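You operate a simulated robot arm through the tools that you are given. There is no shell and no other tool. Be economical: measure what you need, move in short steps, check, and stop when the job is done.

The job below is to be done with a simulated two-armed robot. You get a single attempt, and the scene is never put back.

JOB
Take the orange half on the curd bench and put it away on the baking bench. Take the stopper off the cordial bottle that says "elder" on the curd bench and lay it down there. Put the cheese on the baking bench away on the slab top. Put the yellow jug in the sink. Put the carton that says "custard" from the dresser top on the butcher block top and the carton that says "stock" on the draining board. Put the orange sachet from the curd bench on the baking bench. Any order will do. Set down upright: yellow jug, carton.

The check looks at the end state, three seconds after you hand in, the way a careful person would. Anything else that was tipped, shoved, dropped, spilled or broken makes it a failure. A push-on lid holds only when it is set on centred and level and pressed home; a screw cap is set on level and turned clockwise until tight.

ROBOT AND FRAMES
Two 6-joint arms with two-finger grippers on one trunk, on a base that drives. Base frame: it is fixed to the floor where the robot stands at the start and does not move with it; the origin is under the middle of the robot, x ahead of it, y to its left, z up; the surface under the hand at the start is at about z = 860. Units: mm, degrees, N and s.
The left shoulder is at the start at [30, 178, 963], the right one opposite. With the tool pointing down near the work surface each hand reaches from about 100 to 840 mm from the robot's upright axis, wherever it stands, measured 20 degrees to its own side. Places, roughly: baking bench [-1700, -3400, 900]; butcher block top [-1400, -6200, 900]; cheese [-1500, -3250, 1000]; cordial bottle [500, 0, 1000]; draining board [-1600, -900, 900]; empty carton, green carton, yellow carton [500, -3250, 1000]; orange half (6x7x4 cm) [500, -100, 900]; sachet [500, 250, 750]; sink [-1600, -1500, 800]; slab top [500, -5800, 900]; yellow jug [-1500, -3500, 1000]. Payload 2.54 kg a hand.
The tool frame of a hand sits at the grasp point between the pads (the TCP): z along the fingers, y along the line on which they close. The tips reach 30 mm beyond it. Largest opening 116 mm; the body of the gripper starts 95 mm behind the TCP.
Orientation is that of the tool frame in the base frame, as [roll, pitch, yaw] about the fixed x, y, z axes, in that order (R = Rz(yaw) Ry(pitch) Rx(roll)). With the fingers straight down and closing along the base's y, the tool's x points along the base's -x, its y along +y and its z along -z.

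CONTROLS
- The arms move only by the tool jog_arm. It takes "left_targets", "right_targets" or both (then of equal length, played together; a hand with none holds still); each is a list of rows, each a list of 7 numbers: the gripper command, from -1 (fully open) to 1 (shut), values between in proportion, then the shift along the tool's x, y, z in m, then the turn, a rotation vector about the tool's x, y, z in degrees. In form: [[fingers, tx, ty, tz, wx, wy, wz], ...]. A call has 1 to 8 rows; each row is the pose to reach, as a shift and turn from the pose commanded when the call began, along the tool's axes at that moment. Rows are played at 5 a second. More than 50 mm and 8.6 degrees between two rows, or a gripper value outside its range, and nothing of the call is played. Where a pose cannot be reached the arm comes as near as it can. A force on the tool above 40 N (or 10 N above the force at the start of the call, whichever is more), or a blocked arm, ends the call early, and 0.2 s more pass. Each finger travels about 153 mm/s and halts on what it meets, pressing with about 35 N; the grip force reading is that of the motor and also rises with nothing between the fingers. The clock runs only during rows and for 0.2 s after the last one: add rows that repeat a pose to give the fingers time. It gives the time, the measured TCP pose, the force on the tool (base axes), the opening and the grip force at its end, in the units of the frame above (readings bear some noise), with the torque about the TCP (base axes, N m) and any sound that the robot's microphone picked up.
- Cameras (640 x 400 px; columns grow to the right, rows downward): "scene" is now at [44.9, 3.8, 1682]; the picture's right is [0.03, -1.00, 0.00], its down [-0.79, -0.02, -0.61] and it looks along [0.61, 0.02, -0.79] (base axes); focal length 293 px, centre (320, 200). "left" rides on the left gripper at [69, 15, -122] in its tool frame; the picture's right is [-0.21, 0.98, 0.00], its down [-0.83, -0.18, -0.53] and it looks along [-0.52, -0.12, 0.85] (tool axes); focal length 251 px, centre (320, 200). "right" rides on the right gripper at [69, -15, -122] in its tool frame; the picture's right is [0.21, 0.98, 0.00], its down [-0.83, 0.18, -0.53] and it looks along [-0.52, 0.11, 0.85] (tool axes); focal length 251 px, centre (320, 200). There is no depth. A picture from a camera that has moved, and an enlarged one, comes with that camera's place and axes in the base frame and with its lens.
- capture(camera): a new picture of that camera. It takes no simulated time.
- lift_body(by): slides the trunk up (or, below 0, down) by that many mm; the arms and the scene camera ride with it, the base frame stays. It gives what a move gives, with no picture.
- drive_base(legs): drives the robot by 1 to 6 legs, each [ahead, left, turn to the left] in mm, mm and degrees, along the robot's own axes; the way and the turn of a leg run together, so that a leg with both is an arc; at most 1500 mm and 180 degrees a leg. The arms and the cameras ride along, it lands a little off, and it stops where it bumps. It gives what a move gives.
- head_to(pan, tilt): turns the head with the scene camera to pan (to the left, within 143 degrees either way) and tilt (down, from -29 to 69), counted from straight ahead of the robot. It gives what a move gives.
- inspect(camera, box): a new picture of the part [left, top, right, bottom] of that camera's present view, enlarged. It takes no simulated time.
- hand_in(): hands the job in; it is judged then, once.

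Go step by step. Nothing tells you exact positions but the pictures and the camera data: compare them with the known pose of the tool, close in by small moves and look again before you grip or let go. The budget is 196 turns and 192 pictures, counting those below and the enlarged ones. Unless the task says otherwise, let go and move clear before handing in.

The tools are called after "Request:" as a command line: name --argument value ..., lists and objects as JSON in quotes. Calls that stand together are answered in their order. jog_arm: Moves the arms, as the interface text tells. Its arguments: {"type":"object","properties":{"left_targets":{"type":"array","items":{"type":"array","items":{"type":"number"}}},"right_targets":{"type":"array","items":{"type":"array","items":{"type":"number"}}}},"required":[]} The other tools are called the same way: lift_body (by) slides the trunk up or down; drive_base (legs) drives the base; head_to (pan, tilt) turns the head that bears the scene camera; capture (camera) takes a picture; inspect (camera, box) takes an enlarged picture of a part of a camera's view; hand_in () hands the job in.

At the start:

```text
time: 0.0
left_eef_pos: [450.6, 250.8, 1222.9]
left_tcp_rot: [180.0, 0.0, -180.0]
left_force: [-0.6, 0.2, -0.2]
left_wrist_torque: [0.02, -0.03, -0.03]
left_opening: 116.0
left_grasp_force: 0.0
right_eef_pos: [576.1, -130.3, 1223.2]
right_tcp_rot: [180.0, 0.0, -180.0]
right_force: [-0.8, 0.1, -0.4]
right_wrist_torque: [0.02, 0.0, 0.03]
right_opening: 116.1
right_grasp_force: 0.0
trunk travel left (down, up): [-175.0, 365.0]
robot x, y, heading: [-0.9, -2.0, -0.1]
head pan, tilt: [1.6, 52.1]
```

scene: 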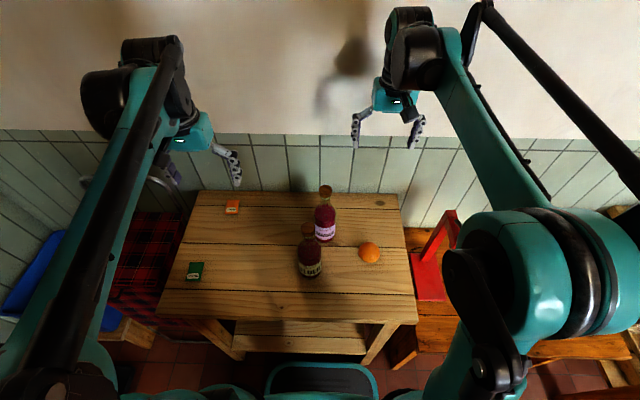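
right: 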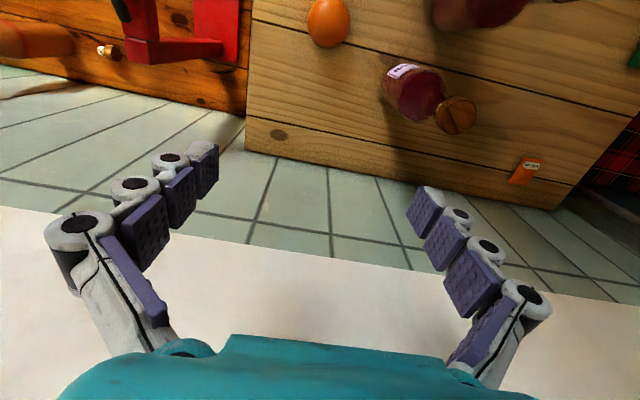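
left: 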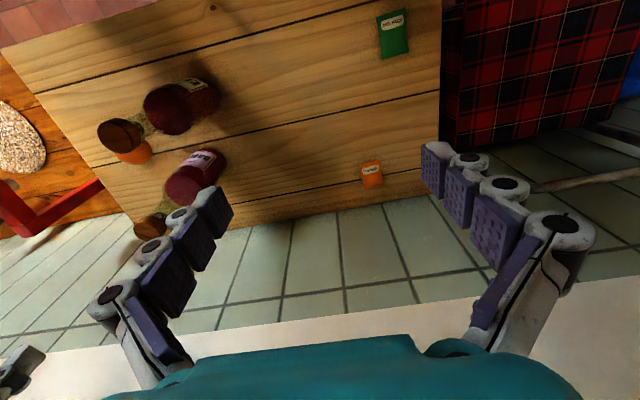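

I see the curd bench with two bottles, the orange half and two sachets. I'll zoom in to read the labels.

Request:
inspect --camera "scene" --box '[260, 170, 420, 290]'

Request:
inspect --camera "left" --box '[80, 60, 260, 250]'

Request:
inspect --camera "scene" --box '[160, 180, 280, 300]'

```text
3.33 times, centred on (340, 230) of scene
camera zoom: at [44.9, 3.8, 1682.0], right [0.03, -1.0, 0.0], down [-0.79, -0.02, -0.61], along [0.61, 0.02, -0.79], focal length 977 px, centre (253, 100)
```

zoom: 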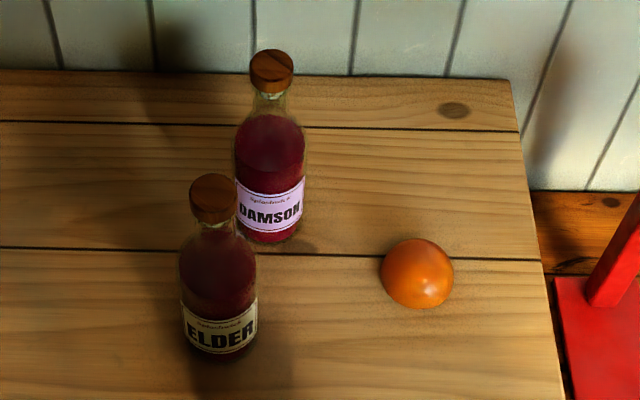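

```text
2.11 times, centred on (170, 155) of left
camera zoom: at [381.5, 266.6, 1345.4], right [0.21, 0.98, 0.0], down [0.83, -0.18, 0.53], along [0.52, -0.12, -0.85], focal length 529 px, centre (636, 295)
```

zoom: 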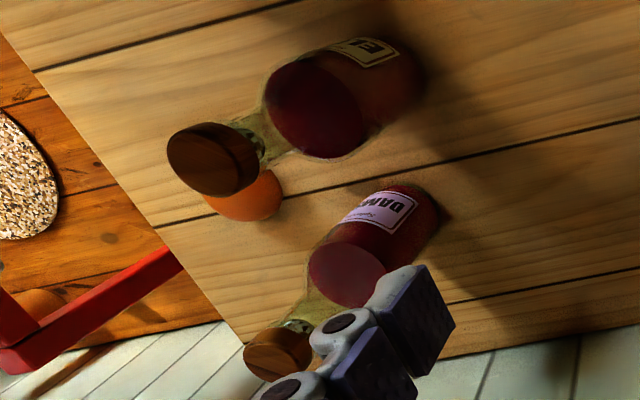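

```text
3.33 times, centred on (220, 240) of scene
camera zoom: at [44.9, 3.8, 1682.0], right [0.03, -1.0, 0.0], down [-0.79, -0.02, -0.61], along [0.61, 0.02, -0.79], focal length 977 px, centre (653, 67)
```

zoom: 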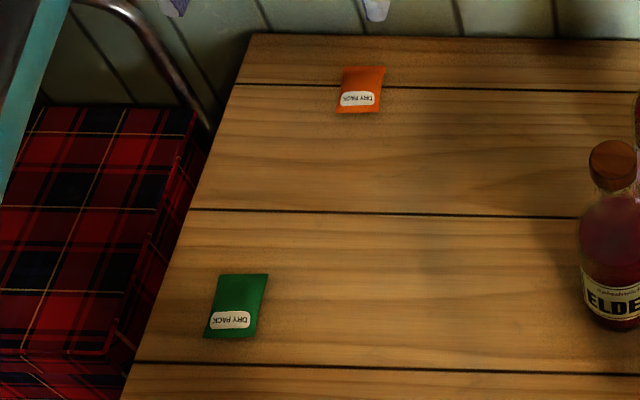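

The elder bottle stands at about (418, 45) with its stopper near z 1088, and the bench top is at about 855. I'll bring the left hand, tilted 45°, to a pre-grip pose behind the bottle.

Request:
jog_arm --left_targets '[[-1, 0.04, -0.01, 0.01, 0, -5.6, 0], [-1, 0.08, -0.025, 0.02, 0, -11.2, 0], [-1, 0.115, -0.05, 0.045, 0, -16.9, 0], [-1, 0.125, -0.085, 0.07, 0, -22.5, 0], [-1, 0.125, -0.115, 0.1, 0, -28.1, 0], [-1, 0.125, -0.145, 0.13, 0, -33.8, 0], [-1, 0.125, -0.175, 0.16, 0, -39.4, 0], [-1, 0.125, -0.205, 0.192, 0, -45, 0]]'

Request:
capture --camera "left"

Request:
capture --camera "scene"

```text
time: 1.8
left_eef_pos: [328.8, 43.4, 1029.7]
left_tcp_rot: [180.0, 45.1, 179.8]
left_force: [0.7, -0.3, -0.1]
left_wrist_torque: [0.05, -0.03, 0.07]
left_opening: 116.0
left_grasp_force: 0.2
right_eef_pos: [577.2, -134.8, 1222.1]
right_tcp_rot: [179.9, -0.1, -180.0]
right_force: [0.9, -0.1, 0.6]
right_wrist_torque: [0.05, 0.02, -0.01]
right_opening: 115.8
right_grasp_force: 0.1
trunk travel left (down, up): [-175.0, 365.0]
robot x, y, heading: [2.2, -0.1, -0.1]
head pan, tilt: [1.6, 52.1]
```

```text
185 pictures are left
camera left: at [192.8, 58.1, 1068.3], right [0.15, 0.98, 0.15], down [0.2, -0.18, 0.96], along [0.97, -0.12, -0.23], focal length 251 px, centre (320, 200)
```

left: 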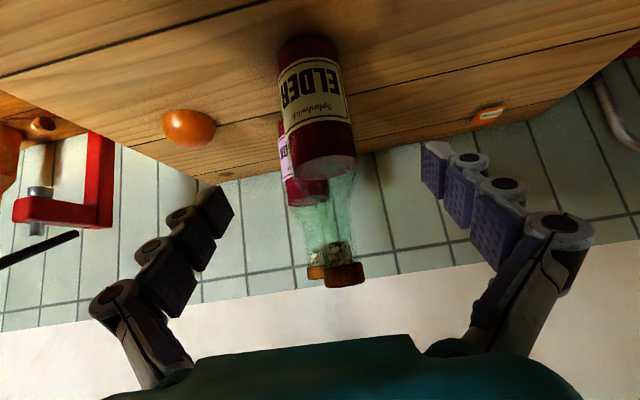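

```text
184 pictures are left
camera scene: at [47.9, 0.3, 1681.9], right [0.03, -1.0, 0.0], down [-0.79, -0.02, -0.61], along [0.61, 0.02, -0.79], focal length 293 px, centre (320, 200)
```

scene: 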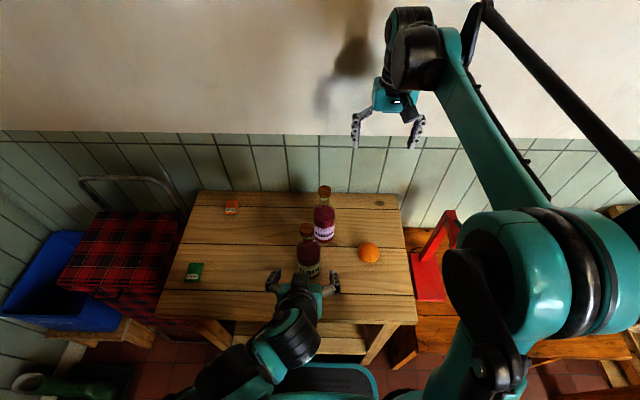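

The elder bottle's body is about 67 mm across and runs up to z ≈ 985. I'll advance along the approach so the fingers straddle the body.

Request:
jog_arm --left_targets '[[-1, 0, -0.001, 0.04, 0, 0, 0], [-1, -0.003, -0.001, 0.08, 0, 0, 0], [-1, -0.005, -0.001, 0.116, 0, 0, 0]]'

Request:
capture --camera "left"

Request:
inspect --camera "scene" --box '[240, 170, 400, 300]'

```text
time: 2.6
left_eef_pos: [418.7, 42.1, 978.8]
left_tcp_rot: [180.0, 45.0, -179.9]
left_force: [-0.6, 1.3, -1.0]
left_wrist_torque: [0.04, 0.02, -0.02]
left_opening: 116.0
left_grasp_force: 0.0
left hand out of reach, approached as far as the arm can: row 2, 3
right_eef_pos: [577.2, -132.0, 1221.6]
right_tcp_rot: [-179.9, -0.1, -179.9]
right_force: [0.3, -0.7, -0.1]
right_wrist_torque: [0.01, 0.03, -0.02]
right_opening: 115.9
right_grasp_force: 0.0
trunk travel left (down, up): [-175.0, 365.0]
robot x, y, heading: [0.4, 1.8, -0.2]
head pan, tilt: [1.6, 52.1]
```

```text
183 pictures are left
camera left: at [283.0, 56.3, 1017.6], right [0.15, 0.98, 0.15], down [0.21, -0.18, 0.96], along [0.97, -0.11, -0.23], focal length 251 px, centre (320, 200)
```

left: 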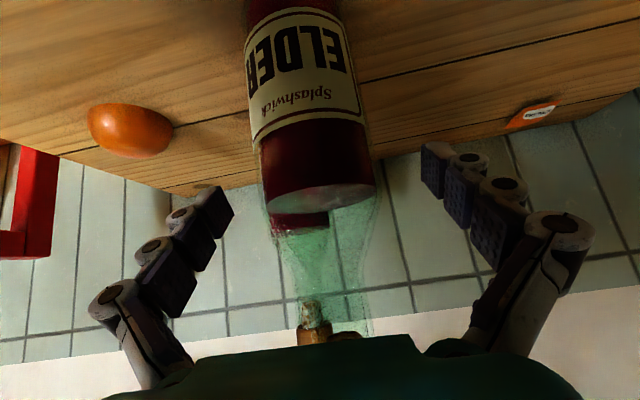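

```text
3.08 times, centred on (320, 235) of scene
camera zoom: at [46.6, 2.8, 1681.9], right [0.03, -1.0, 0.0], down [-0.79, -0.02, -0.61], along [0.61, 0.02, -0.79], focal length 902 px, centre (320, 92)
```

zoom: 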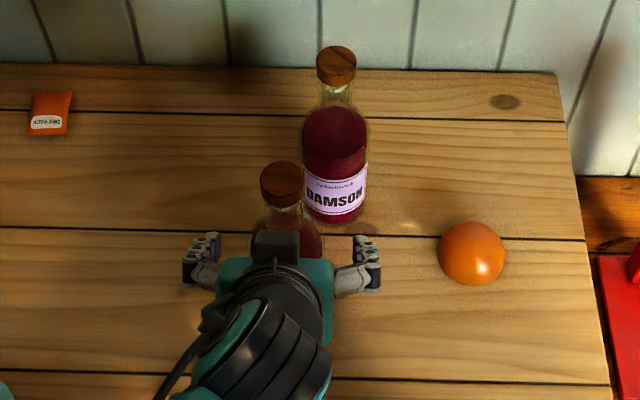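

The left hand straddles the bottle but sits 30 mm higher than I wanted. I'll lower the trunk to bring it down, then check.

Request:
lift_body --by -35

Request:
capture --camera "left"

```text
time: 3.4
left_eef_pos: [416.9, 42.9, 945.2]
left_tcp_rot: [-179.9, 44.9, -180.0]
left_force: [0.6, 0.2, -0.5]
left_wrist_torque: [0.03, 0.0, 0.0]
left_opening: 115.9
left_grasp_force: 0.0
right_eef_pos: [575.5, -132.3, 1187.9]
right_tcp_rot: [179.9, 0.0, 179.9]
right_force: [0.0, 0.3, 0.8]
right_wrist_torque: [0.0, 0.02, -0.03]
right_opening: 116.0
right_grasp_force: 0.1
trunk travel left (down, up): [-140.0, 400.0]
robot x, y, heading: [-1.8, 1.5, -0.1]
head pan, tilt: [1.6, 52.1]
```

```text
181 pictures are left
camera left: at [281.6, 56.8, 983.3], right [0.15, 0.98, 0.15], down [0.21, -0.18, 0.96], along [0.97, -0.11, -0.23], focal length 251 px, centre (320, 200)
```

left: 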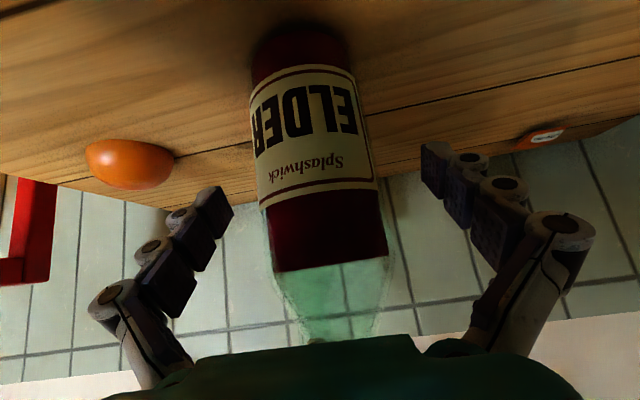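

The bottle is centred between the fingers. I'll close the left gripper on it.

Request:
jog_arm --left_targets '[[-0.3, 0, 0, 0, 0, 0, 0], [0.2, 0, 0, 0, 0, 0, 0], [1, 0, 0, 0, 0, 0, 0], [1, 0, 0, 0, 0, 0, 0]]'

Request:
capture --camera "right"

Request:
inspect --camera "scene" --box '[240, 170, 400, 300]'

```text
time: 4.4
left_eef_pos: [417.8, 40.7, 945.6]
left_tcp_rot: [-179.9, 45.1, 180.0]
left_force: [0.4, -0.3, 6.2]
left_wrist_torque: [-0.26, 0.03, -0.1]
left_opening: 65.8
left_grasp_force: 34.6
right_eef_pos: [575.5, -131.1, 1187.5]
right_tcp_rot: [180.0, 0.1, -179.9]
right_force: [-0.1, 0.1, 0.3]
right_wrist_torque: [0.02, 0.02, -0.02]
right_opening: 115.7
right_grasp_force: 0.0
trunk travel left (down, up): [-140.0, 400.0]
robot x, y, heading: [0.7, 1.0, -0.1]
head pan, tilt: [1.6, 52.1]
```

```text
180 pictures are left
camera right: at [505.3, -146.8, 1309.2], right [-0.21, 0.98, 0.0], down [0.83, 0.18, 0.53], along [0.52, 0.11, -0.85], focal length 251 px, centre (320, 200)
```

right: 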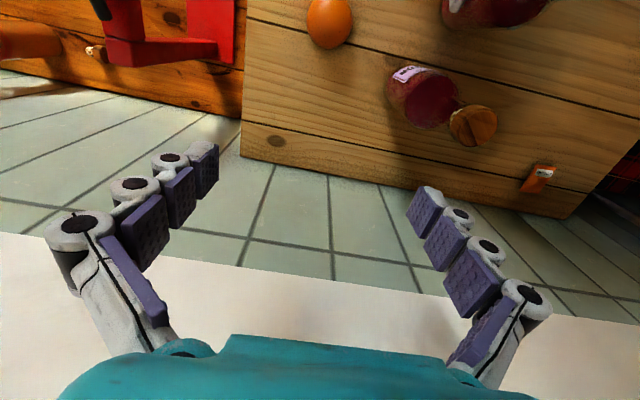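

```text
3.08 times, centred on (320, 235) of scene
camera zoom: at [44.4, 3.6, 1647.1], right [0.03, -1.0, 0.0], down [-0.79, -0.02, -0.61], along [0.61, 0.02, -0.79], focal length 902 px, centre (320, 92)
```

zoom: 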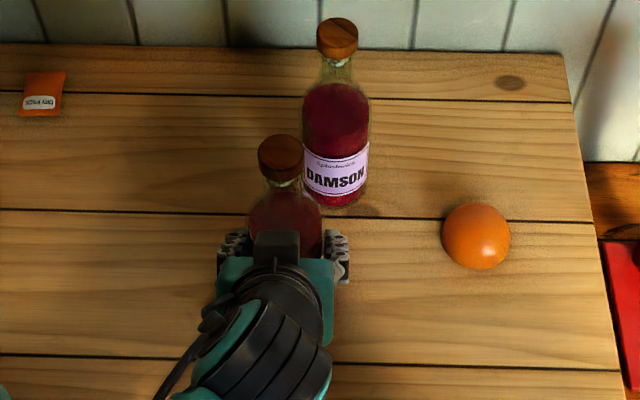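

The left hand holds the elder bottle firmly. Next the right hand goes over the stopper.

Request:
jog_arm --right_targets '[[-1, 0.027, 0.029, -0.01, 0, 0, 0], [-1, 0.054, 0.058, -0.02, 0, 0, 0], [-1, 0.081, 0.087, -0.02, 0, 0, 0], [-1, 0.108, 0.116, -0.02, 0, 0, 0], [-1, 0.135, 0.145, -0.02, 0, 0, 0], [-1, 0.159, 0.172, -0.02, 0, 0, 0]]'

Request:
capture --camera "right"

Request:
capture --camera "scene"

```text
time: 5.8
left_eef_pos: [416.7, 41.5, 945.9]
left_tcp_rot: [180.0, 45.0, -179.9]
left_force: [-0.4, -0.9, 8.5]
left_wrist_torque: [-0.16, -0.02, -0.18]
left_opening: 65.8
left_grasp_force: 34.9
right_eef_pos: [416.4, 42.4, 1206.4]
right_tcp_rot: [-179.9, 0.0, -180.0]
right_force: [0.1, 1.3, 0.0]
right_wrist_torque: [-0.06, -0.02, 0.0]
right_opening: 116.1
right_grasp_force: 0.1
trunk travel left (down, up): [-140.0, 400.0]
robot x, y, heading: [-1.0, 4.8, -0.1]
head pan, tilt: [1.6, 52.1]
```

```text
178 pictures are left
camera right: at [346.4, 25.9, 1328.6], right [-0.21, 0.98, 0.0], down [0.83, 0.18, 0.53], along [0.52, 0.11, -0.85], focal length 251 px, centre (320, 200)
```

right: 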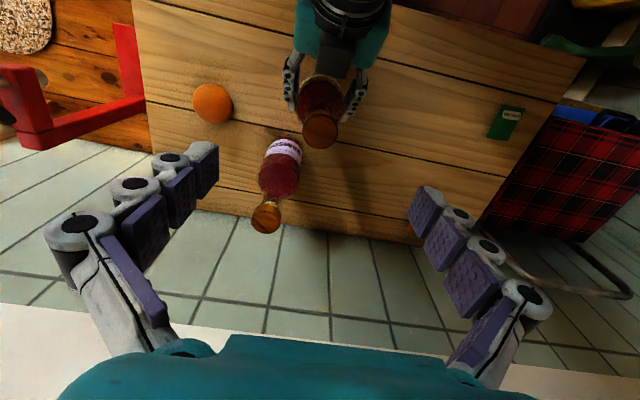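

```text
177 pictures are left
camera scene: at [44.3, 3.9, 1647.0], right [0.03, -1.0, 0.0], down [-0.79, -0.02, -0.61], along [0.61, 0.02, -0.79], focal length 293 px, centre (320, 200)
```

scene: 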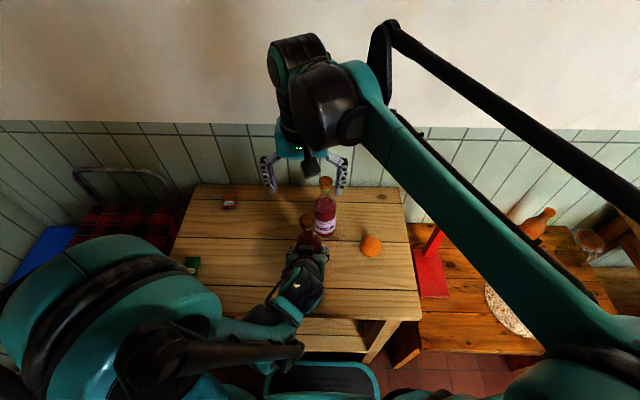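

The stopper sits right beneath the right hand at about (415, 41, 1085). I'll descend around it and close.

Request:
jog_arm --right_targets '[[-1, 0, 0, 0.04, 0, 0, 0], [-1, 0.0, -0.001, 0.08, 0, 0, 0], [-1, 0.0, -0.001, 0.12, 0, 0, 0]]'

Request:
capture --camera "right"

Request:
inspect --camera "scene" --box '[240, 150, 400, 280]'

```text
time: 6.6
left_eef_pos: [417.5, 41.4, 945.4]
left_tcp_rot: [180.0, 45.1, 180.0]
left_force: [-0.9, 0.1, 5.9]
left_wrist_torque: [-0.12, -0.03, -0.06]
left_opening: 65.7
left_grasp_force: 35.4
right_eef_pos: [416.9, 39.2, 1087.9]
right_tcp_rot: [-179.9, -0.1, 179.9]
right_force: [-0.4, -0.3, -0.8]
right_wrist_torque: [0.01, -0.01, 0.0]
right_opening: 116.0
right_grasp_force: 0.0
trunk travel left (down, up): [-140.0, 400.0]
robot x, y, heading: [-0.5, 1.6, 0.0]
head pan, tilt: [1.6, 52.1]
```

```text
176 pictures are left
camera right: at [346.2, 23.7, 1208.8], right [-0.21, 0.98, 0.0], down [0.83, 0.18, 0.53], along [0.52, 0.11, -0.85], focal length 251 px, centre (320, 200)
```

right: 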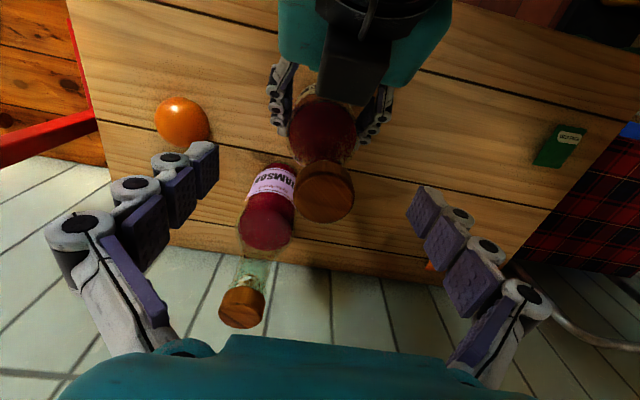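

```text
3.08 times, centred on (320, 215) of scene
camera zoom: at [44.3, 3.7, 1647.0], right [0.03, -1.0, 0.0], down [-0.79, -0.02, -0.61], along [0.61, 0.02, -0.79], focal length 902 px, centre (320, 154)
```

zoom: 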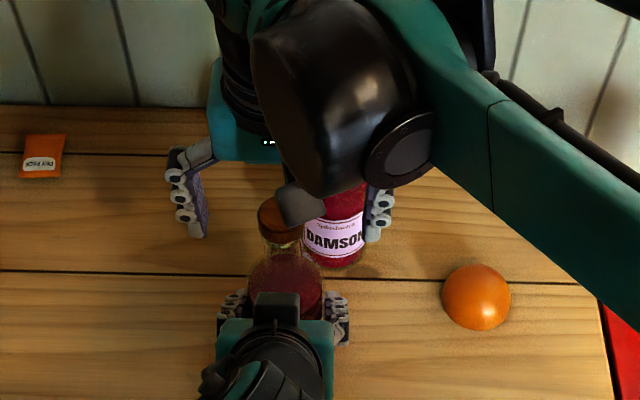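

Stopper lies between the pads. I'll check its height precisely.

Request:
inspect --camera "right" --box '[250, 120, 410, 250]'

```text
3.08 times, centred on (330, 185) of right
camera zoom: at [346.2, 23.7, 1208.8], right [-0.21, 0.98, 0.0], down [0.83, 0.18, 0.53], along [0.52, 0.11, -0.85], focal length 774 px, centre (289, 246)
```

zoom: 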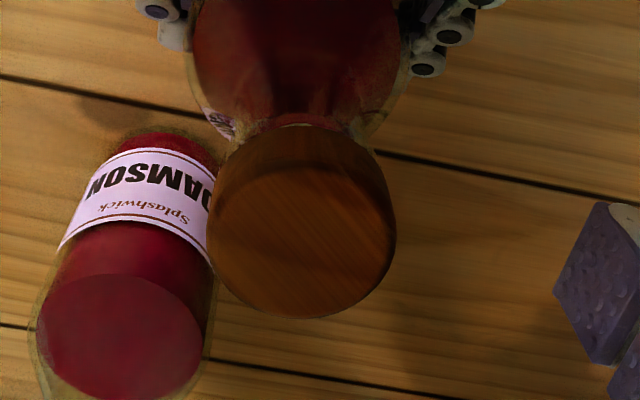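

The stopper top is at z ≈ 1092 and it is about 33 mm wide. I'll drop 7 mm and close on it.

Request:
jog_arm --right_targets '[[-1, 0, 0.001, 0.007, 0, 0, 0], [0.2, 0, 0.001, 0.007, 0, 0, 0], [0.6, 0, 0.001, 0.007, 0, 0, 0], [1, 0, 0.001, 0.007, 0, 0, 0], [1, 0, 0.001, 0.007, 0, 0, 0]]'

Request:
capture --camera "right"

```text
time: 7.8
left_eef_pos: [416.0, 40.7, 946.1]
left_tcp_rot: [-180.0, 45.0, -180.0]
left_force: [0.7, -11.3, -0.3]
left_wrist_torque: [0.81, 0.18, -0.12]
left_opening: 65.6
left_grasp_force: 35.1
right_eef_pos: [416.8, 41.2, 1081.4]
right_tcp_rot: [179.9, 0.0, -180.0]
right_force: [-1.1, 12.6, 8.0]
right_wrist_torque: [0.58, -0.01, 0.14]
right_opening: 32.0
right_grasp_force: 35.1
trunk travel left (down, up): [-140.0, 400.0]
robot x, y, heading: [-0.3, 1.4, -0.2]
head pan, tilt: [1.6, 52.1]
```

```text
173 pictures are left
camera right: at [346.1, 25.1, 1202.2], right [-0.22, 0.98, 0.0], down [0.83, 0.18, 0.53], along [0.52, 0.12, -0.85], focal length 251 px, centre (320, 200)
```

right: 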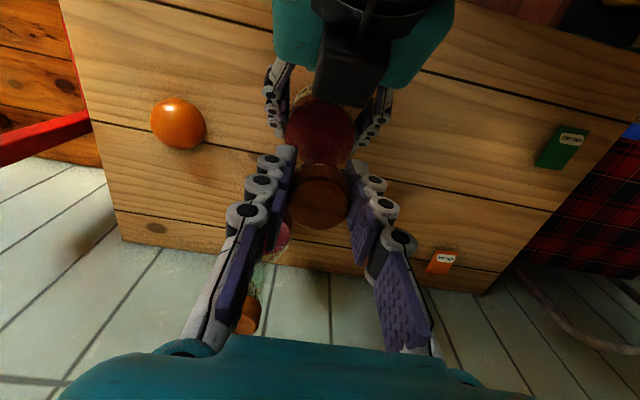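

Both hands grip. I'll pull the stopper straight up slowly.

Request:
jog_arm --right_targets '[[1, 0, 0, -0.006, 0, 0, 0], [1, 0, 0, -0.012, 0, 0, 0], [1, 0, 0, -0.018, 0, 0, 0], [1, 0, 0, -0.025, 0, 0, 0], [1, 0, 0, -0.035, 0, 0, 0], [1, 0, 0, -0.05, 0, 0, 0]]'

Request:
capture --camera "right"

Request:
capture --camera "left"

```text
time: 9.2
left_eef_pos: [417.5, 43.3, 945.8]
left_tcp_rot: [-180.0, 44.9, -179.9]
left_force: [0.6, 0.7, -8.3]
left_wrist_torque: [0.02, 0.0, -0.01]
left_opening: 65.2
left_grasp_force: 34.6
right_eef_pos: [416.1, 41.1, 1132.0]
right_tcp_rot: [-180.0, 0.1, 180.0]
right_force: [0.4, 0.9, 0.4]
right_wrist_torque: [0.02, 0.04, 0.02]
right_opening: 27.3
right_grasp_force: 34.9
trunk travel left (down, up): [-140.0, 400.0]
robot x, y, heading: [0.0, 4.9, 0.3]
head pan, tilt: [1.6, 52.1]
heard: snap
```

```text
172 pictures are left
camera right: at [346.7, 25.1, 1252.8], right [-0.21, 0.98, 0.0], down [0.83, 0.18, 0.53], along [0.52, 0.11, -0.85], focal length 251 px, centre (320, 200)
```

right: 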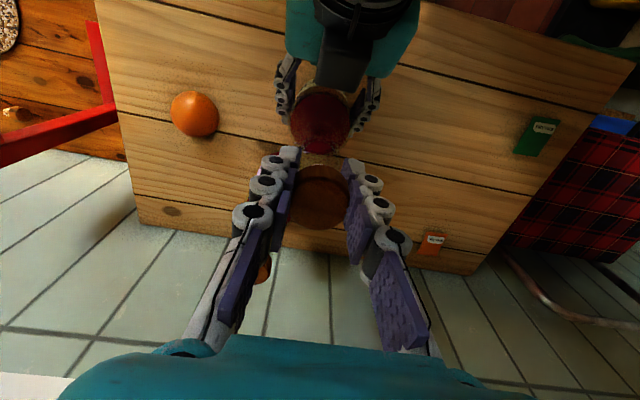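

```text
171 pictures are left
camera left: at [281.7, 56.8, 983.0], right [0.15, 0.98, 0.15], down [0.21, -0.18, 0.96], along [0.97, -0.11, -0.23], focal length 251 px, centre (320, 200)
```

left: 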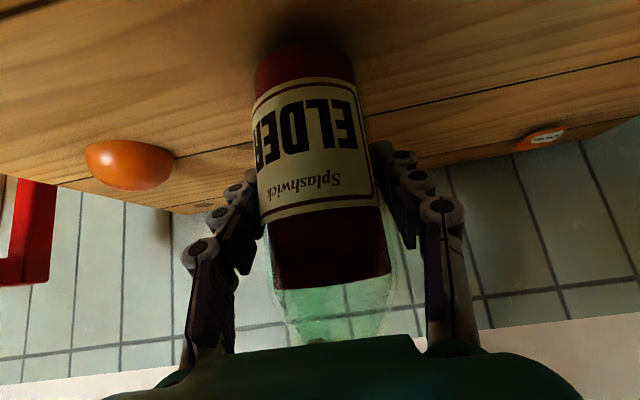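

The stopper popped out, and the bottle seems to have slid a few mm up in the left grip. I'll zoom in on both.

Request:
inspect --camera "right" --box '[240, 60, 400, 260]'

Request:
inspect --camera "left" --box '[200, 0, 440, 150]'

Request:
inspect --camera "scene" --box '[240, 150, 400, 280]'

```text
2.00 times, centred on (320, 160) of right
camera zoom: at [346.7, 25.1, 1252.8], right [-0.21, 0.98, 0.0], down [0.83, 0.18, 0.53], along [0.52, 0.11, -0.85], focal length 503 px, centre (320, 280)
```

zoom: 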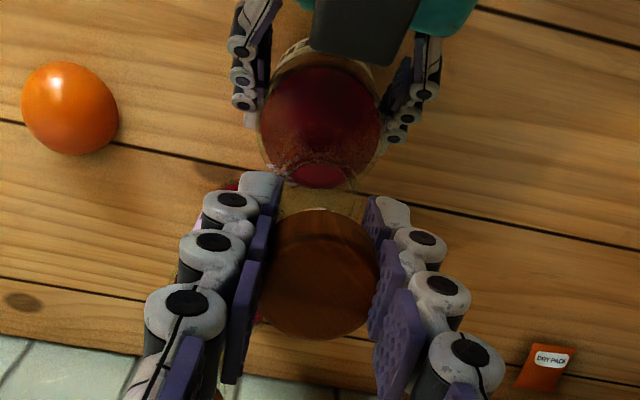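

```text
2.67 times, centred on (320, 75) of left
camera zoom: at [281.7, 56.8, 983.0], right [0.15, 0.98, 0.15], down [0.21, -0.18, 0.96], along [0.97, -0.11, -0.23], focal length 670 px, centre (320, 533)
```

zoom: 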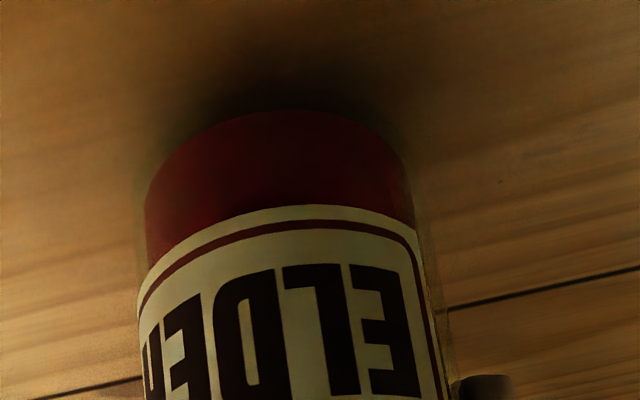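

```text
3.08 times, centred on (320, 215) of scene
camera zoom: at [45.2, 3.8, 1647.0], right [0.03, -1.0, 0.0], down [-0.79, -0.02, -0.61], along [0.61, 0.02, -0.79], focal length 902 px, centre (320, 154)
```

zoom: 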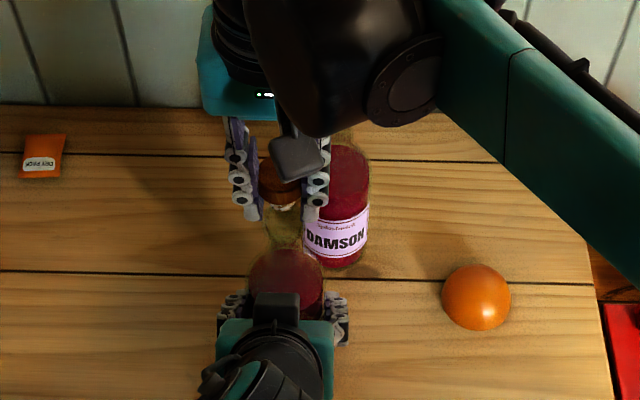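

I'll raise the right hand further to see the stopper and the bottle mouth clearly.

Request:
jog_arm --right_targets '[[1, 0, 0, -0.03, 0, 0, 0], [1, 0, 0, -0.06, 0, 0, 0]]'

Request:
inspect --camera "right" --box '[240, 60, 400, 260]'

Request:
inspect --camera "scene" --box '[240, 120, 400, 280]'

```text
time: 9.8
left_eef_pos: [416.3, 42.6, 945.6]
left_tcp_rot: [180.0, 44.9, -180.0]
left_force: [-0.7, 0.1, -8.2]
left_wrist_torque: [0.01, 0.04, 0.01]
left_opening: 65.1
left_grasp_force: 35.4
right_eef_pos: [416.3, 39.2, 1190.5]
right_tcp_rot: [180.0, 0.0, 180.0]
right_force: [-0.1, 0.5, 0.1]
right_wrist_torque: [-0.02, 0.02, 0.0]
right_opening: 26.7
right_grasp_force: 35.2
trunk travel left (down, up): [-140.0, 400.0]
robot x, y, heading: [2.5, -0.2, -0.1]
head pan, tilt: [1.6, 52.1]
```

```text
2.00 times, centred on (320, 160) of right
camera zoom: at [346.3, 25.4, 1312.0], right [-0.21, 0.98, 0.0], down [0.83, 0.18, 0.53], along [0.52, 0.11, -0.85], focal length 503 px, centre (320, 280)
```

zoom: 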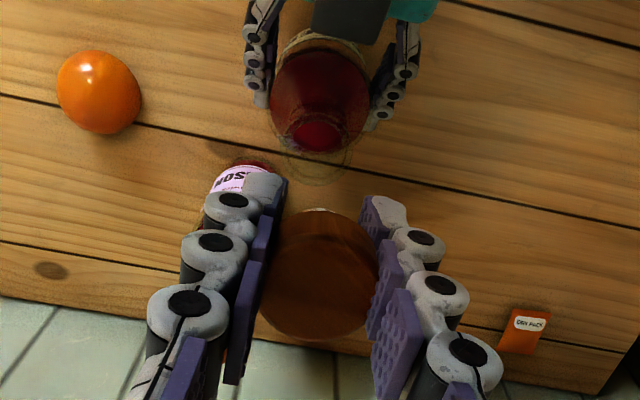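

```text
2.50 times, centred on (320, 200) of scene
camera zoom: at [45.4, 3.8, 1647.0], right [0.03, -1.0, 0.0], down [-0.79, -0.02, -0.61], along [0.61, 0.02, -0.79], focal length 732 px, centre (320, 200)
```

zoom: 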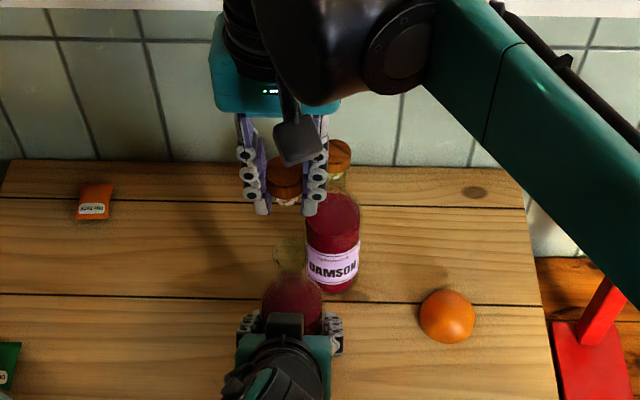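

Stopper is out cleanly, with the bottle held slightly above the bench in the left hand. I'll lower it gently until the force shows contact.

Request:
jog_arm --left_targets '[[1, 0.0014, 0, 0.0014, 0, 0, 0], [1, 0.0028, 0, 0.0028, 0, 0, 0], [1, 0.0042, 0, 0.0042, 0, 0, 0]]'

Request:
capture --camera "left"

```text
time: 10.6
left_eef_pos: [417.6, 41.8, 944.9]
left_tcp_rot: [180.0, 44.8, -179.9]
left_force: [-0.4, -0.1, -7.1]
left_wrist_torque: [0.03, 0.02, -0.03]
left_opening: 65.3
left_grasp_force: 34.9
left hand out of reach, approached as far as the arm can: row 2, 3
right_eef_pos: [416.7, 40.5, 1190.4]
right_tcp_rot: [-180.0, -0.1, -180.0]
right_force: [-0.4, -0.1, 0.3]
right_wrist_torque: [-0.03, 0.01, 0.01]
right_opening: 30.0
right_grasp_force: 35.2
trunk travel left (down, up): [-140.0, 400.0]
robot x, y, heading: [-2.8, 2.3, 0.0]
head pan, tilt: [1.6, 52.1]
```

```text
165 pictures are left
camera left: at [282.6, 56.2, 982.8], right [0.15, 0.98, 0.15], down [0.21, -0.18, 0.96], along [0.97, -0.11, -0.23], focal length 251 px, centre (320, 200)
```

left: 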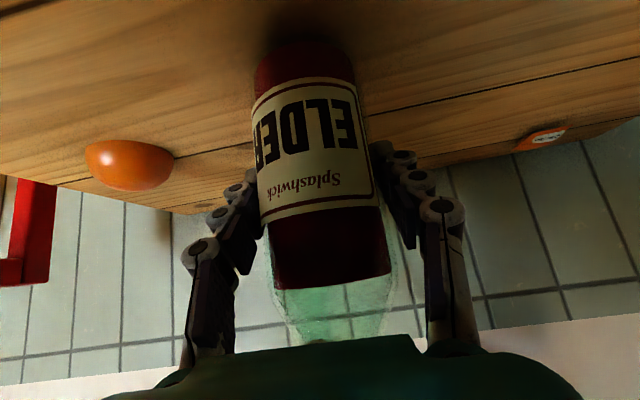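

The arm can't go lower, so I'll lower the trunk a few mm at a time, watching the left force.

Request:
lift_body --by -5

```text
time: 11.1
left_eef_pos: [418.3, 41.8, 940.0]
left_tcp_rot: [-180.0, 44.8, -180.0]
left_force: [0.7, 0.3, -7.5]
left_wrist_torque: [0.03, 0.0, -0.03]
left_opening: 65.2
left_grasp_force: 34.6
right_eef_pos: [416.5, 40.9, 1185.1]
right_tcp_rot: [-179.9, 0.0, -179.9]
right_force: [0.0, -0.1, -0.3]
right_wrist_torque: [0.01, -0.02, 0.01]
right_opening: 30.3
right_grasp_force: 35.0
trunk travel left (down, up): [-135.0, 405.0]
robot x, y, heading: [0.8, 2.3, 0.1]
head pan, tilt: [1.6, 52.1]
```

Request:
lift_body --by -4

```text
time: 11.7
left_eef_pos: [418.0, 42.4, 938.1]
left_tcp_rot: [179.8, 45.1, 179.9]
left_force: [2.2, 4.3, 21.8]
left_wrist_torque: [0.23, -0.68, -0.04]
left_opening: 65.1
left_grasp_force: 34.9
right_eef_pos: [414.7, 41.5, 1183.4]
right_tcp_rot: [-179.9, 0.2, 180.0]
right_force: [0.3, 0.2, 0.5]
right_wrist_torque: [0.01, 0.02, -0.03]
right_opening: 30.4
right_grasp_force: 34.9
trunk travel left (down, up): [-131.0, 409.0]
robot x, y, heading: [-1.0, -0.4, 0.0]
head pan, tilt: [1.6, 52.1]
```

The bottle is down on the bench. I'll relieve the press by 1.5 mm, then open the left fingers.

Request:
lift_body --by 1.5

Request:
jog_arm --left_targets '[[0.0, 0, 0, 0, 0, 0, 0], [-0.5, 0, 0, 0, 0, 0, 0], [-1, 0, 0, 0, 0, 0, 0], [-1, 0, 0, 0, 0, 0, 0]]'

Request:
capture --camera "left"

Request:
inspect --camera "right" --box '[240, 60, 400, 260]'

```text
time: 12.2
left_eef_pos: [418.4, 42.2, 937.0]
left_tcp_rot: [179.9, 44.7, -179.9]
left_force: [2.8, 4.3, 6.6]
left_wrist_torque: [0.25, -0.61, 0.15]
left_opening: 65.3
left_grasp_force: 34.5
right_eef_pos: [417.1, 40.7, 1184.4]
right_tcp_rot: [-180.0, 0.0, -179.9]
right_force: [-0.2, -0.2, -0.3]
right_wrist_torque: [-0.02, -0.01, 0.01]
right_opening: 30.8
right_grasp_force: 34.8
trunk travel left (down, up): [-132.0, 408.0]
robot x, y, heading: [2.6, 2.2, -0.0]
head pan, tilt: [1.6, 52.1]
```

```text
time: 13.2
left_eef_pos: [417.7, 41.9, 937.9]
left_tcp_rot: [180.0, 44.8, -180.0]
left_force: [-0.4, 0.5, 0.1]
left_wrist_torque: [0.0, 0.0, 0.03]
left_opening: 115.9
left_grasp_force: 0.1
right_eef_pos: [416.0, 40.3, 1183.9]
right_tcp_rot: [-179.9, -0.1, 180.0]
right_force: [-0.3, 0.0, -0.3]
right_wrist_torque: [-0.01, 0.02, 0.0]
right_opening: 30.5
right_grasp_force: 35.0
trunk travel left (down, up): [-132.0, 408.0]
robot x, y, heading: [0.6, -1.5, -0.1]
head pan, tilt: [1.6, 52.1]
```

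```text
164 pictures are left
camera left: at [282.3, 56.2, 975.4], right [0.15, 0.98, 0.15], down [0.21, -0.18, 0.96], along [0.97, -0.11, -0.23], focal length 251 px, centre (320, 200)
```

left: 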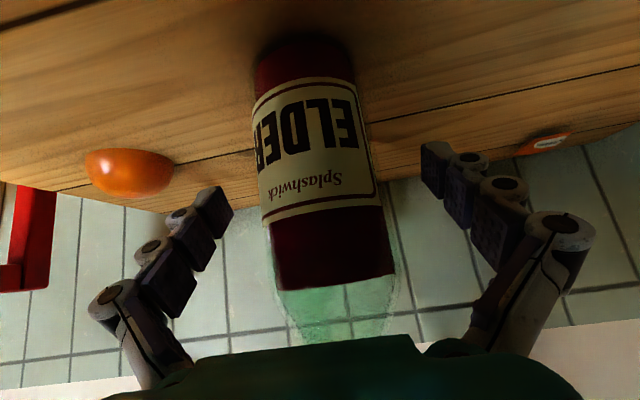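

```text
2.00 times, centred on (320, 160) of right
camera zoom: at [345.9, 25.4, 1304.4], right [-0.21, 0.98, 0.0], down [0.83, 0.18, 0.53], along [0.52, 0.11, -0.85], focal length 503 px, centre (320, 280)
```

zoom: 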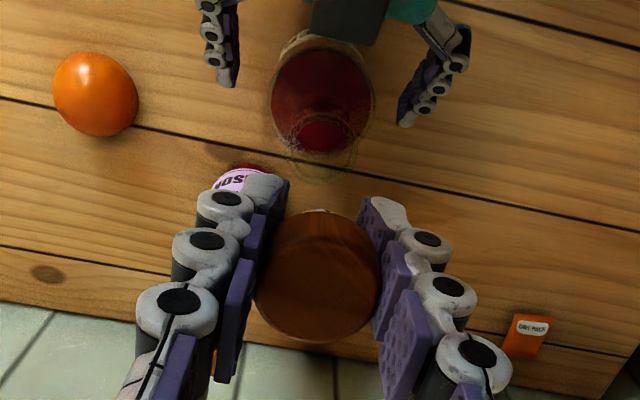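

Bottle stands on its own, open. The left hand retreats along its approach while the right carries the stopper toward a free spot near (370, -100).

Request:
jog_arm --left_targets '[[-1, 0, 0, -0.04, 0, 0, 0], [-1, 0, 0, -0.08, 0, 0, 0], [-1, 0, 0, -0.118, 0, 0, 0], [-1, -0.02, 0.03, -0.15, 0, 0, 0]]' --right_targets '[[1, 0.012, -0.035, 0, 0, 0, 0], [1, 0.024, -0.07, 0, 0, 0, 0], [1, 0.036, -0.105, 0, 0, 0, 0], [1, 0.046, -0.14, 0, 0, 0, 0]]'

Request:
capture --camera "left"

Request:
capture --camera "scene"

```text
time: 14.2
left_eef_pos: [323.1, 71.5, 1056.2]
left_tcp_rot: [-179.9, 44.8, -179.8]
left_force: [-0.9, -0.4, 0.6]
left_wrist_torque: [-0.02, 0.03, 0.02]
left_opening: 115.8
left_grasp_force: 0.1
right_eef_pos: [367.2, -99.1, 1183.6]
right_tcp_rot: [180.0, 0.1, 180.0]
right_force: [-0.4, -0.1, 1.1]
right_wrist_torque: [-0.01, -0.04, 0.01]
right_opening: 30.4
right_grasp_force: 34.8
trunk travel left (down, up): [-132.0, 408.0]
robot x, y, heading: [-1.2, -2.1, -0.3]
head pan, tilt: [1.6, 52.1]
```

```text
162 pictures are left
camera left: at [187.4, 87.3, 1093.9], right [0.15, 0.98, 0.15], down [0.21, -0.18, 0.96], along [0.97, -0.11, -0.23], focal length 251 px, centre (320, 200)
```

left: 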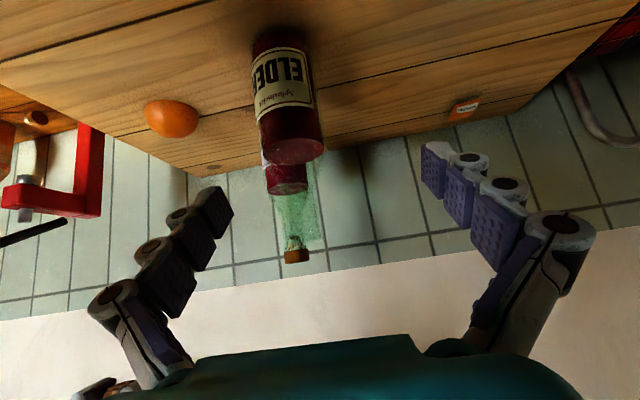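

```text
161 pictures are left
camera scene: at [42.2, 4.7, 1639.5], right [0.03, -1.0, 0.0], down [-0.79, -0.02, -0.62], along [0.62, 0.02, -0.79], focal length 293 px, centre (320, 200)
```

scene: 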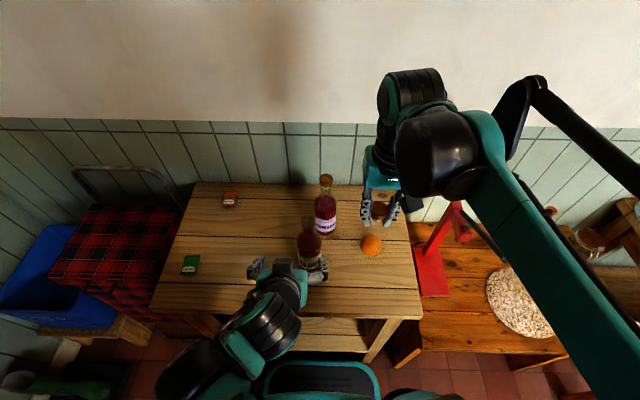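

The elder bottle is open and standing. Now the right hand lowers the stopper while the left straightens up and swings left toward the sachet.

Request:
jog_arm --left_targets '[[-1, -0.01, 0.042, -0.003, 0, 7.5, 0], [-1, -0.02, 0.084, -0.007, 0, 15, 0], [-1, -0.03, 0.126, -0.01, 0, 22.5, 0], [-1, -0.042, 0.168, -0.014, 0, 30, 0], [-1, -0.053, 0.21, -0.017, 0, 37.5, 0], [-1, -0.0636, 0.25, -0.021, 0, 45, 0]]' --right_targets '[[1, 0, 0, 0.047, 0, 0, 0], [1, 0, 0, 0.094, 0, 0, 0], [1, 0, 0, 0.141, 0, 0, 0], [1, 0, 0, 0.188, 0, 0, 0], [1, 0, 0, 0.235, 0, 0, 0], [1, 0, 0, 0.279, 0, 0, 0]]'

Request:
capture --camera "right"

Request:
capture --camera "left"

Request:
capture --camera "scene"

```text
time: 15.6
left_eef_pos: [358.6, 324.3, 1117.1]
left_tcp_rot: [-179.9, -0.5, 180.0]
left_force: [1.1, 0.3, -0.1]
left_wrist_torque: [0.0, 0.09, -0.04]
left_opening: 116.0
left_grasp_force: 0.1
right_eef_pos: [373.0, -98.8, 903.0]
right_tcp_rot: [-180.0, -0.1, 180.0]
right_force: [1.1, 0.1, 0.2]
right_wrist_torque: [0.01, 0.02, 0.01]
right_opening: 30.7
right_grasp_force: 34.7
trunk travel left (down, up): [-132.0, 408.0]
robot x, y, heading: [0.9, -0.4, -0.3]
head pan, tilt: [1.6, 52.1]
```

```text
160 pictures are left
camera right: at [302.6, -113.7, 1023.8], right [-0.21, 0.98, 0.0], down [0.83, 0.18, 0.53], along [0.52, 0.11, -0.85], focal length 251 px, centre (320, 200)
```

right: 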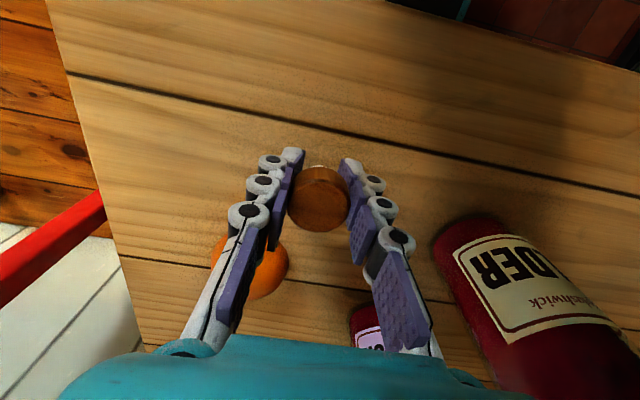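

```text
159 pictures are left
camera left: at [289.8, 338.3, 1239.2], right [0.21, 0.98, 0.0], down [0.83, -0.18, 0.53], along [0.52, -0.12, -0.85], focal length 251 px, centre (320, 200)
```

left: 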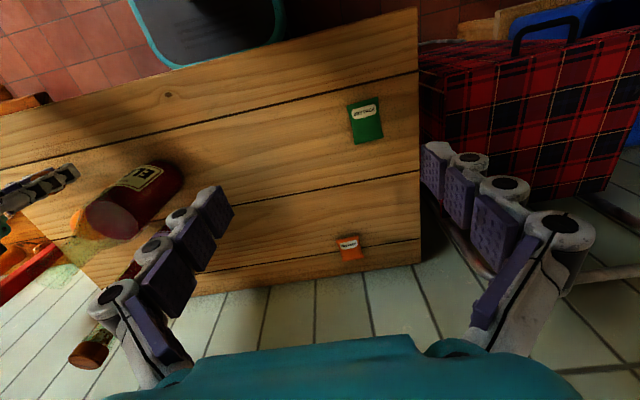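

```text
158 pictures are left
camera scene: at [48.3, 5.2, 1639.4], right [0.03, -1.0, 0.0], down [-0.79, -0.02, -0.61], along [0.61, 0.02, -0.79], focal length 293 px, centre (320, 200)
```

scene: 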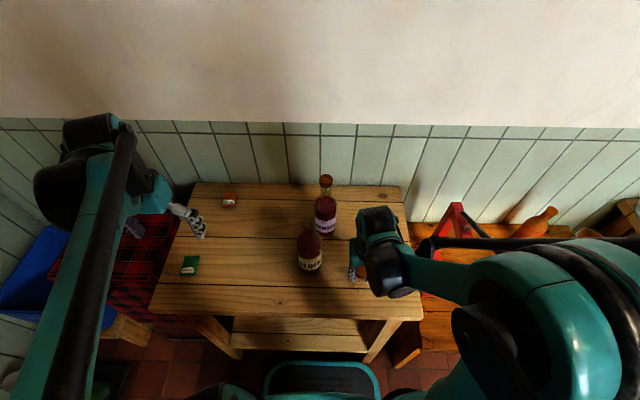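

The stopper is about 25 mm above the bench. I'll lower it slowly to contact.

Request:
jog_arm --right_targets '[[1, 0, 0, 0.004, 0, 0, 0], [1, 0, 0, 0.008, 0, 0, 0], [1, 0, 0, 0.011, 0, 0, 0], [1, 0, 0, 0.013, 0, 0, 0]]'

Request:
inspect --camera "right" --box '[220, 110, 420, 250]'

```text
time: 16.6
left_eef_pos: [356.1, 321.2, 1117.3]
left_tcp_rot: [-180.0, -0.1, 180.0]
left_force: [-0.5, -0.2, 0.1]
left_wrist_torque: [0.05, -0.02, -0.02]
left_opening: 116.1
left_grasp_force: 0.0
right_eef_pos: [369.6, -99.1, 891.0]
right_tcp_rot: [-180.0, 0.0, 180.0]
right_force: [0.3, 0.3, 0.4]
right_wrist_torque: [-0.04, -0.01, 0.01]
right_opening: 30.4
right_grasp_force: 35.5
trunk travel left (down, up): [-132.0, 408.0]
robot x, y, heading: [0.8, 0.4, -0.2]
head pan, tilt: [1.6, 52.1]
```

```text
2.86 times, centred on (320, 180) of right
camera zoom: at [299.8, -114.7, 1012.3], right [-0.21, 0.98, 0.0], down [0.83, 0.18, 0.53], along [0.52, 0.11, -0.85], focal length 718 px, centre (320, 257)
```

zoom: 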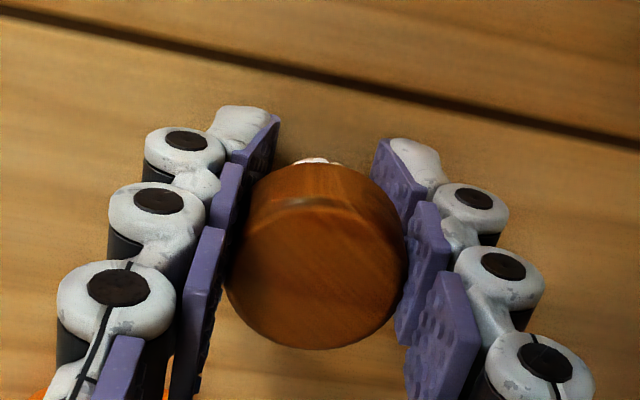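

Still no contact; continuing down in 2 mm steps.

Request:
jog_arm --right_targets '[[1, 0, 0, 0.002, 0, 0, 0], [1, 0, 0, 0.004, 0, 0, 0], [1, 0, 0, 0.006, 0, 0, 0], [1, 0, 0, 0.008, 0, 0, 0]]'

```text
time: 17.3
left_eef_pos: [354.6, 322.6, 1118.7]
left_tcp_rot: [180.0, -0.1, 180.0]
left_force: [0.3, -0.2, -0.9]
left_wrist_torque: [0.0, -0.03, 0.04]
left_opening: 116.3
left_grasp_force: 0.0
right_eef_pos: [370.3, -99.3, 888.4]
right_tcp_rot: [180.0, 0.2, -179.9]
right_force: [-0.7, -0.7, 35.2]
right_wrist_torque: [-0.04, 0.06, -0.01]
right_opening: 31.1
right_grasp_force: 34.6
trunk travel left (down, up): [-132.0, 408.0]
robot x, y, heading: [-5.4, -1.3, -0.0]
head pan, tilt: [1.6, 52.1]
stopped in row 3 (right hand): the force on the tool passed its limit at 49 N (the readings are from after the stop); the commanded pose is now the measured one
```

Contact with the bench (top at about z = 858). I'll back off 2 mm and open the fingers.

Request:
jog_arm --right_targets '[[1, 0, 0, -0.001, 0, 0, 0], [0.35, 0, 0, -0.002, 0, 0, 0], [0.2, 0, 0, -0.002, 0, 0, 0], [-0.2, 0, 0, -0.002, 0, 0, 0], [-0.6, 0, 0, -0.002, 0, 0, 0]]'

Request:
capture --camera "right"

```text
time: 18.5
left_eef_pos: [356.8, 321.4, 1118.1]
left_tcp_rot: [180.0, -0.2, -180.0]
left_force: [0.6, 0.3, 0.7]
left_wrist_torque: [0.01, 0.0, 0.02]
left_opening: 116.2
left_grasp_force: 0.0
right_eef_pos: [371.4, -97.9, 889.6]
right_tcp_rot: [-179.9, 0.1, 179.9]
right_force: [0.3, -0.1, -0.2]
right_wrist_torque: [-0.02, -0.04, 0.01]
right_opening: 92.7
right_grasp_force: 0.1
trunk travel left (down, up): [-132.0, 408.0]
robot x, y, heading: [1.2, 3.6, 0.0]
head pan, tilt: [1.6, 52.1]
```

```text
156 pictures are left
camera right: at [301.2, -114.5, 1009.6], right [-0.21, 0.98, 0.0], down [0.82, 0.18, 0.54], along [0.52, 0.11, -0.84], focal length 251 px, centre (320, 200)
```

right: 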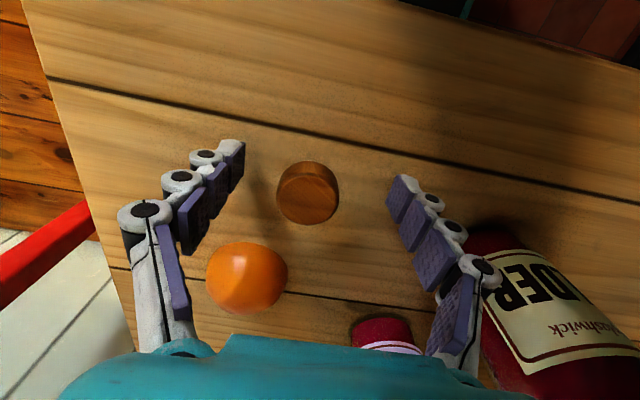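

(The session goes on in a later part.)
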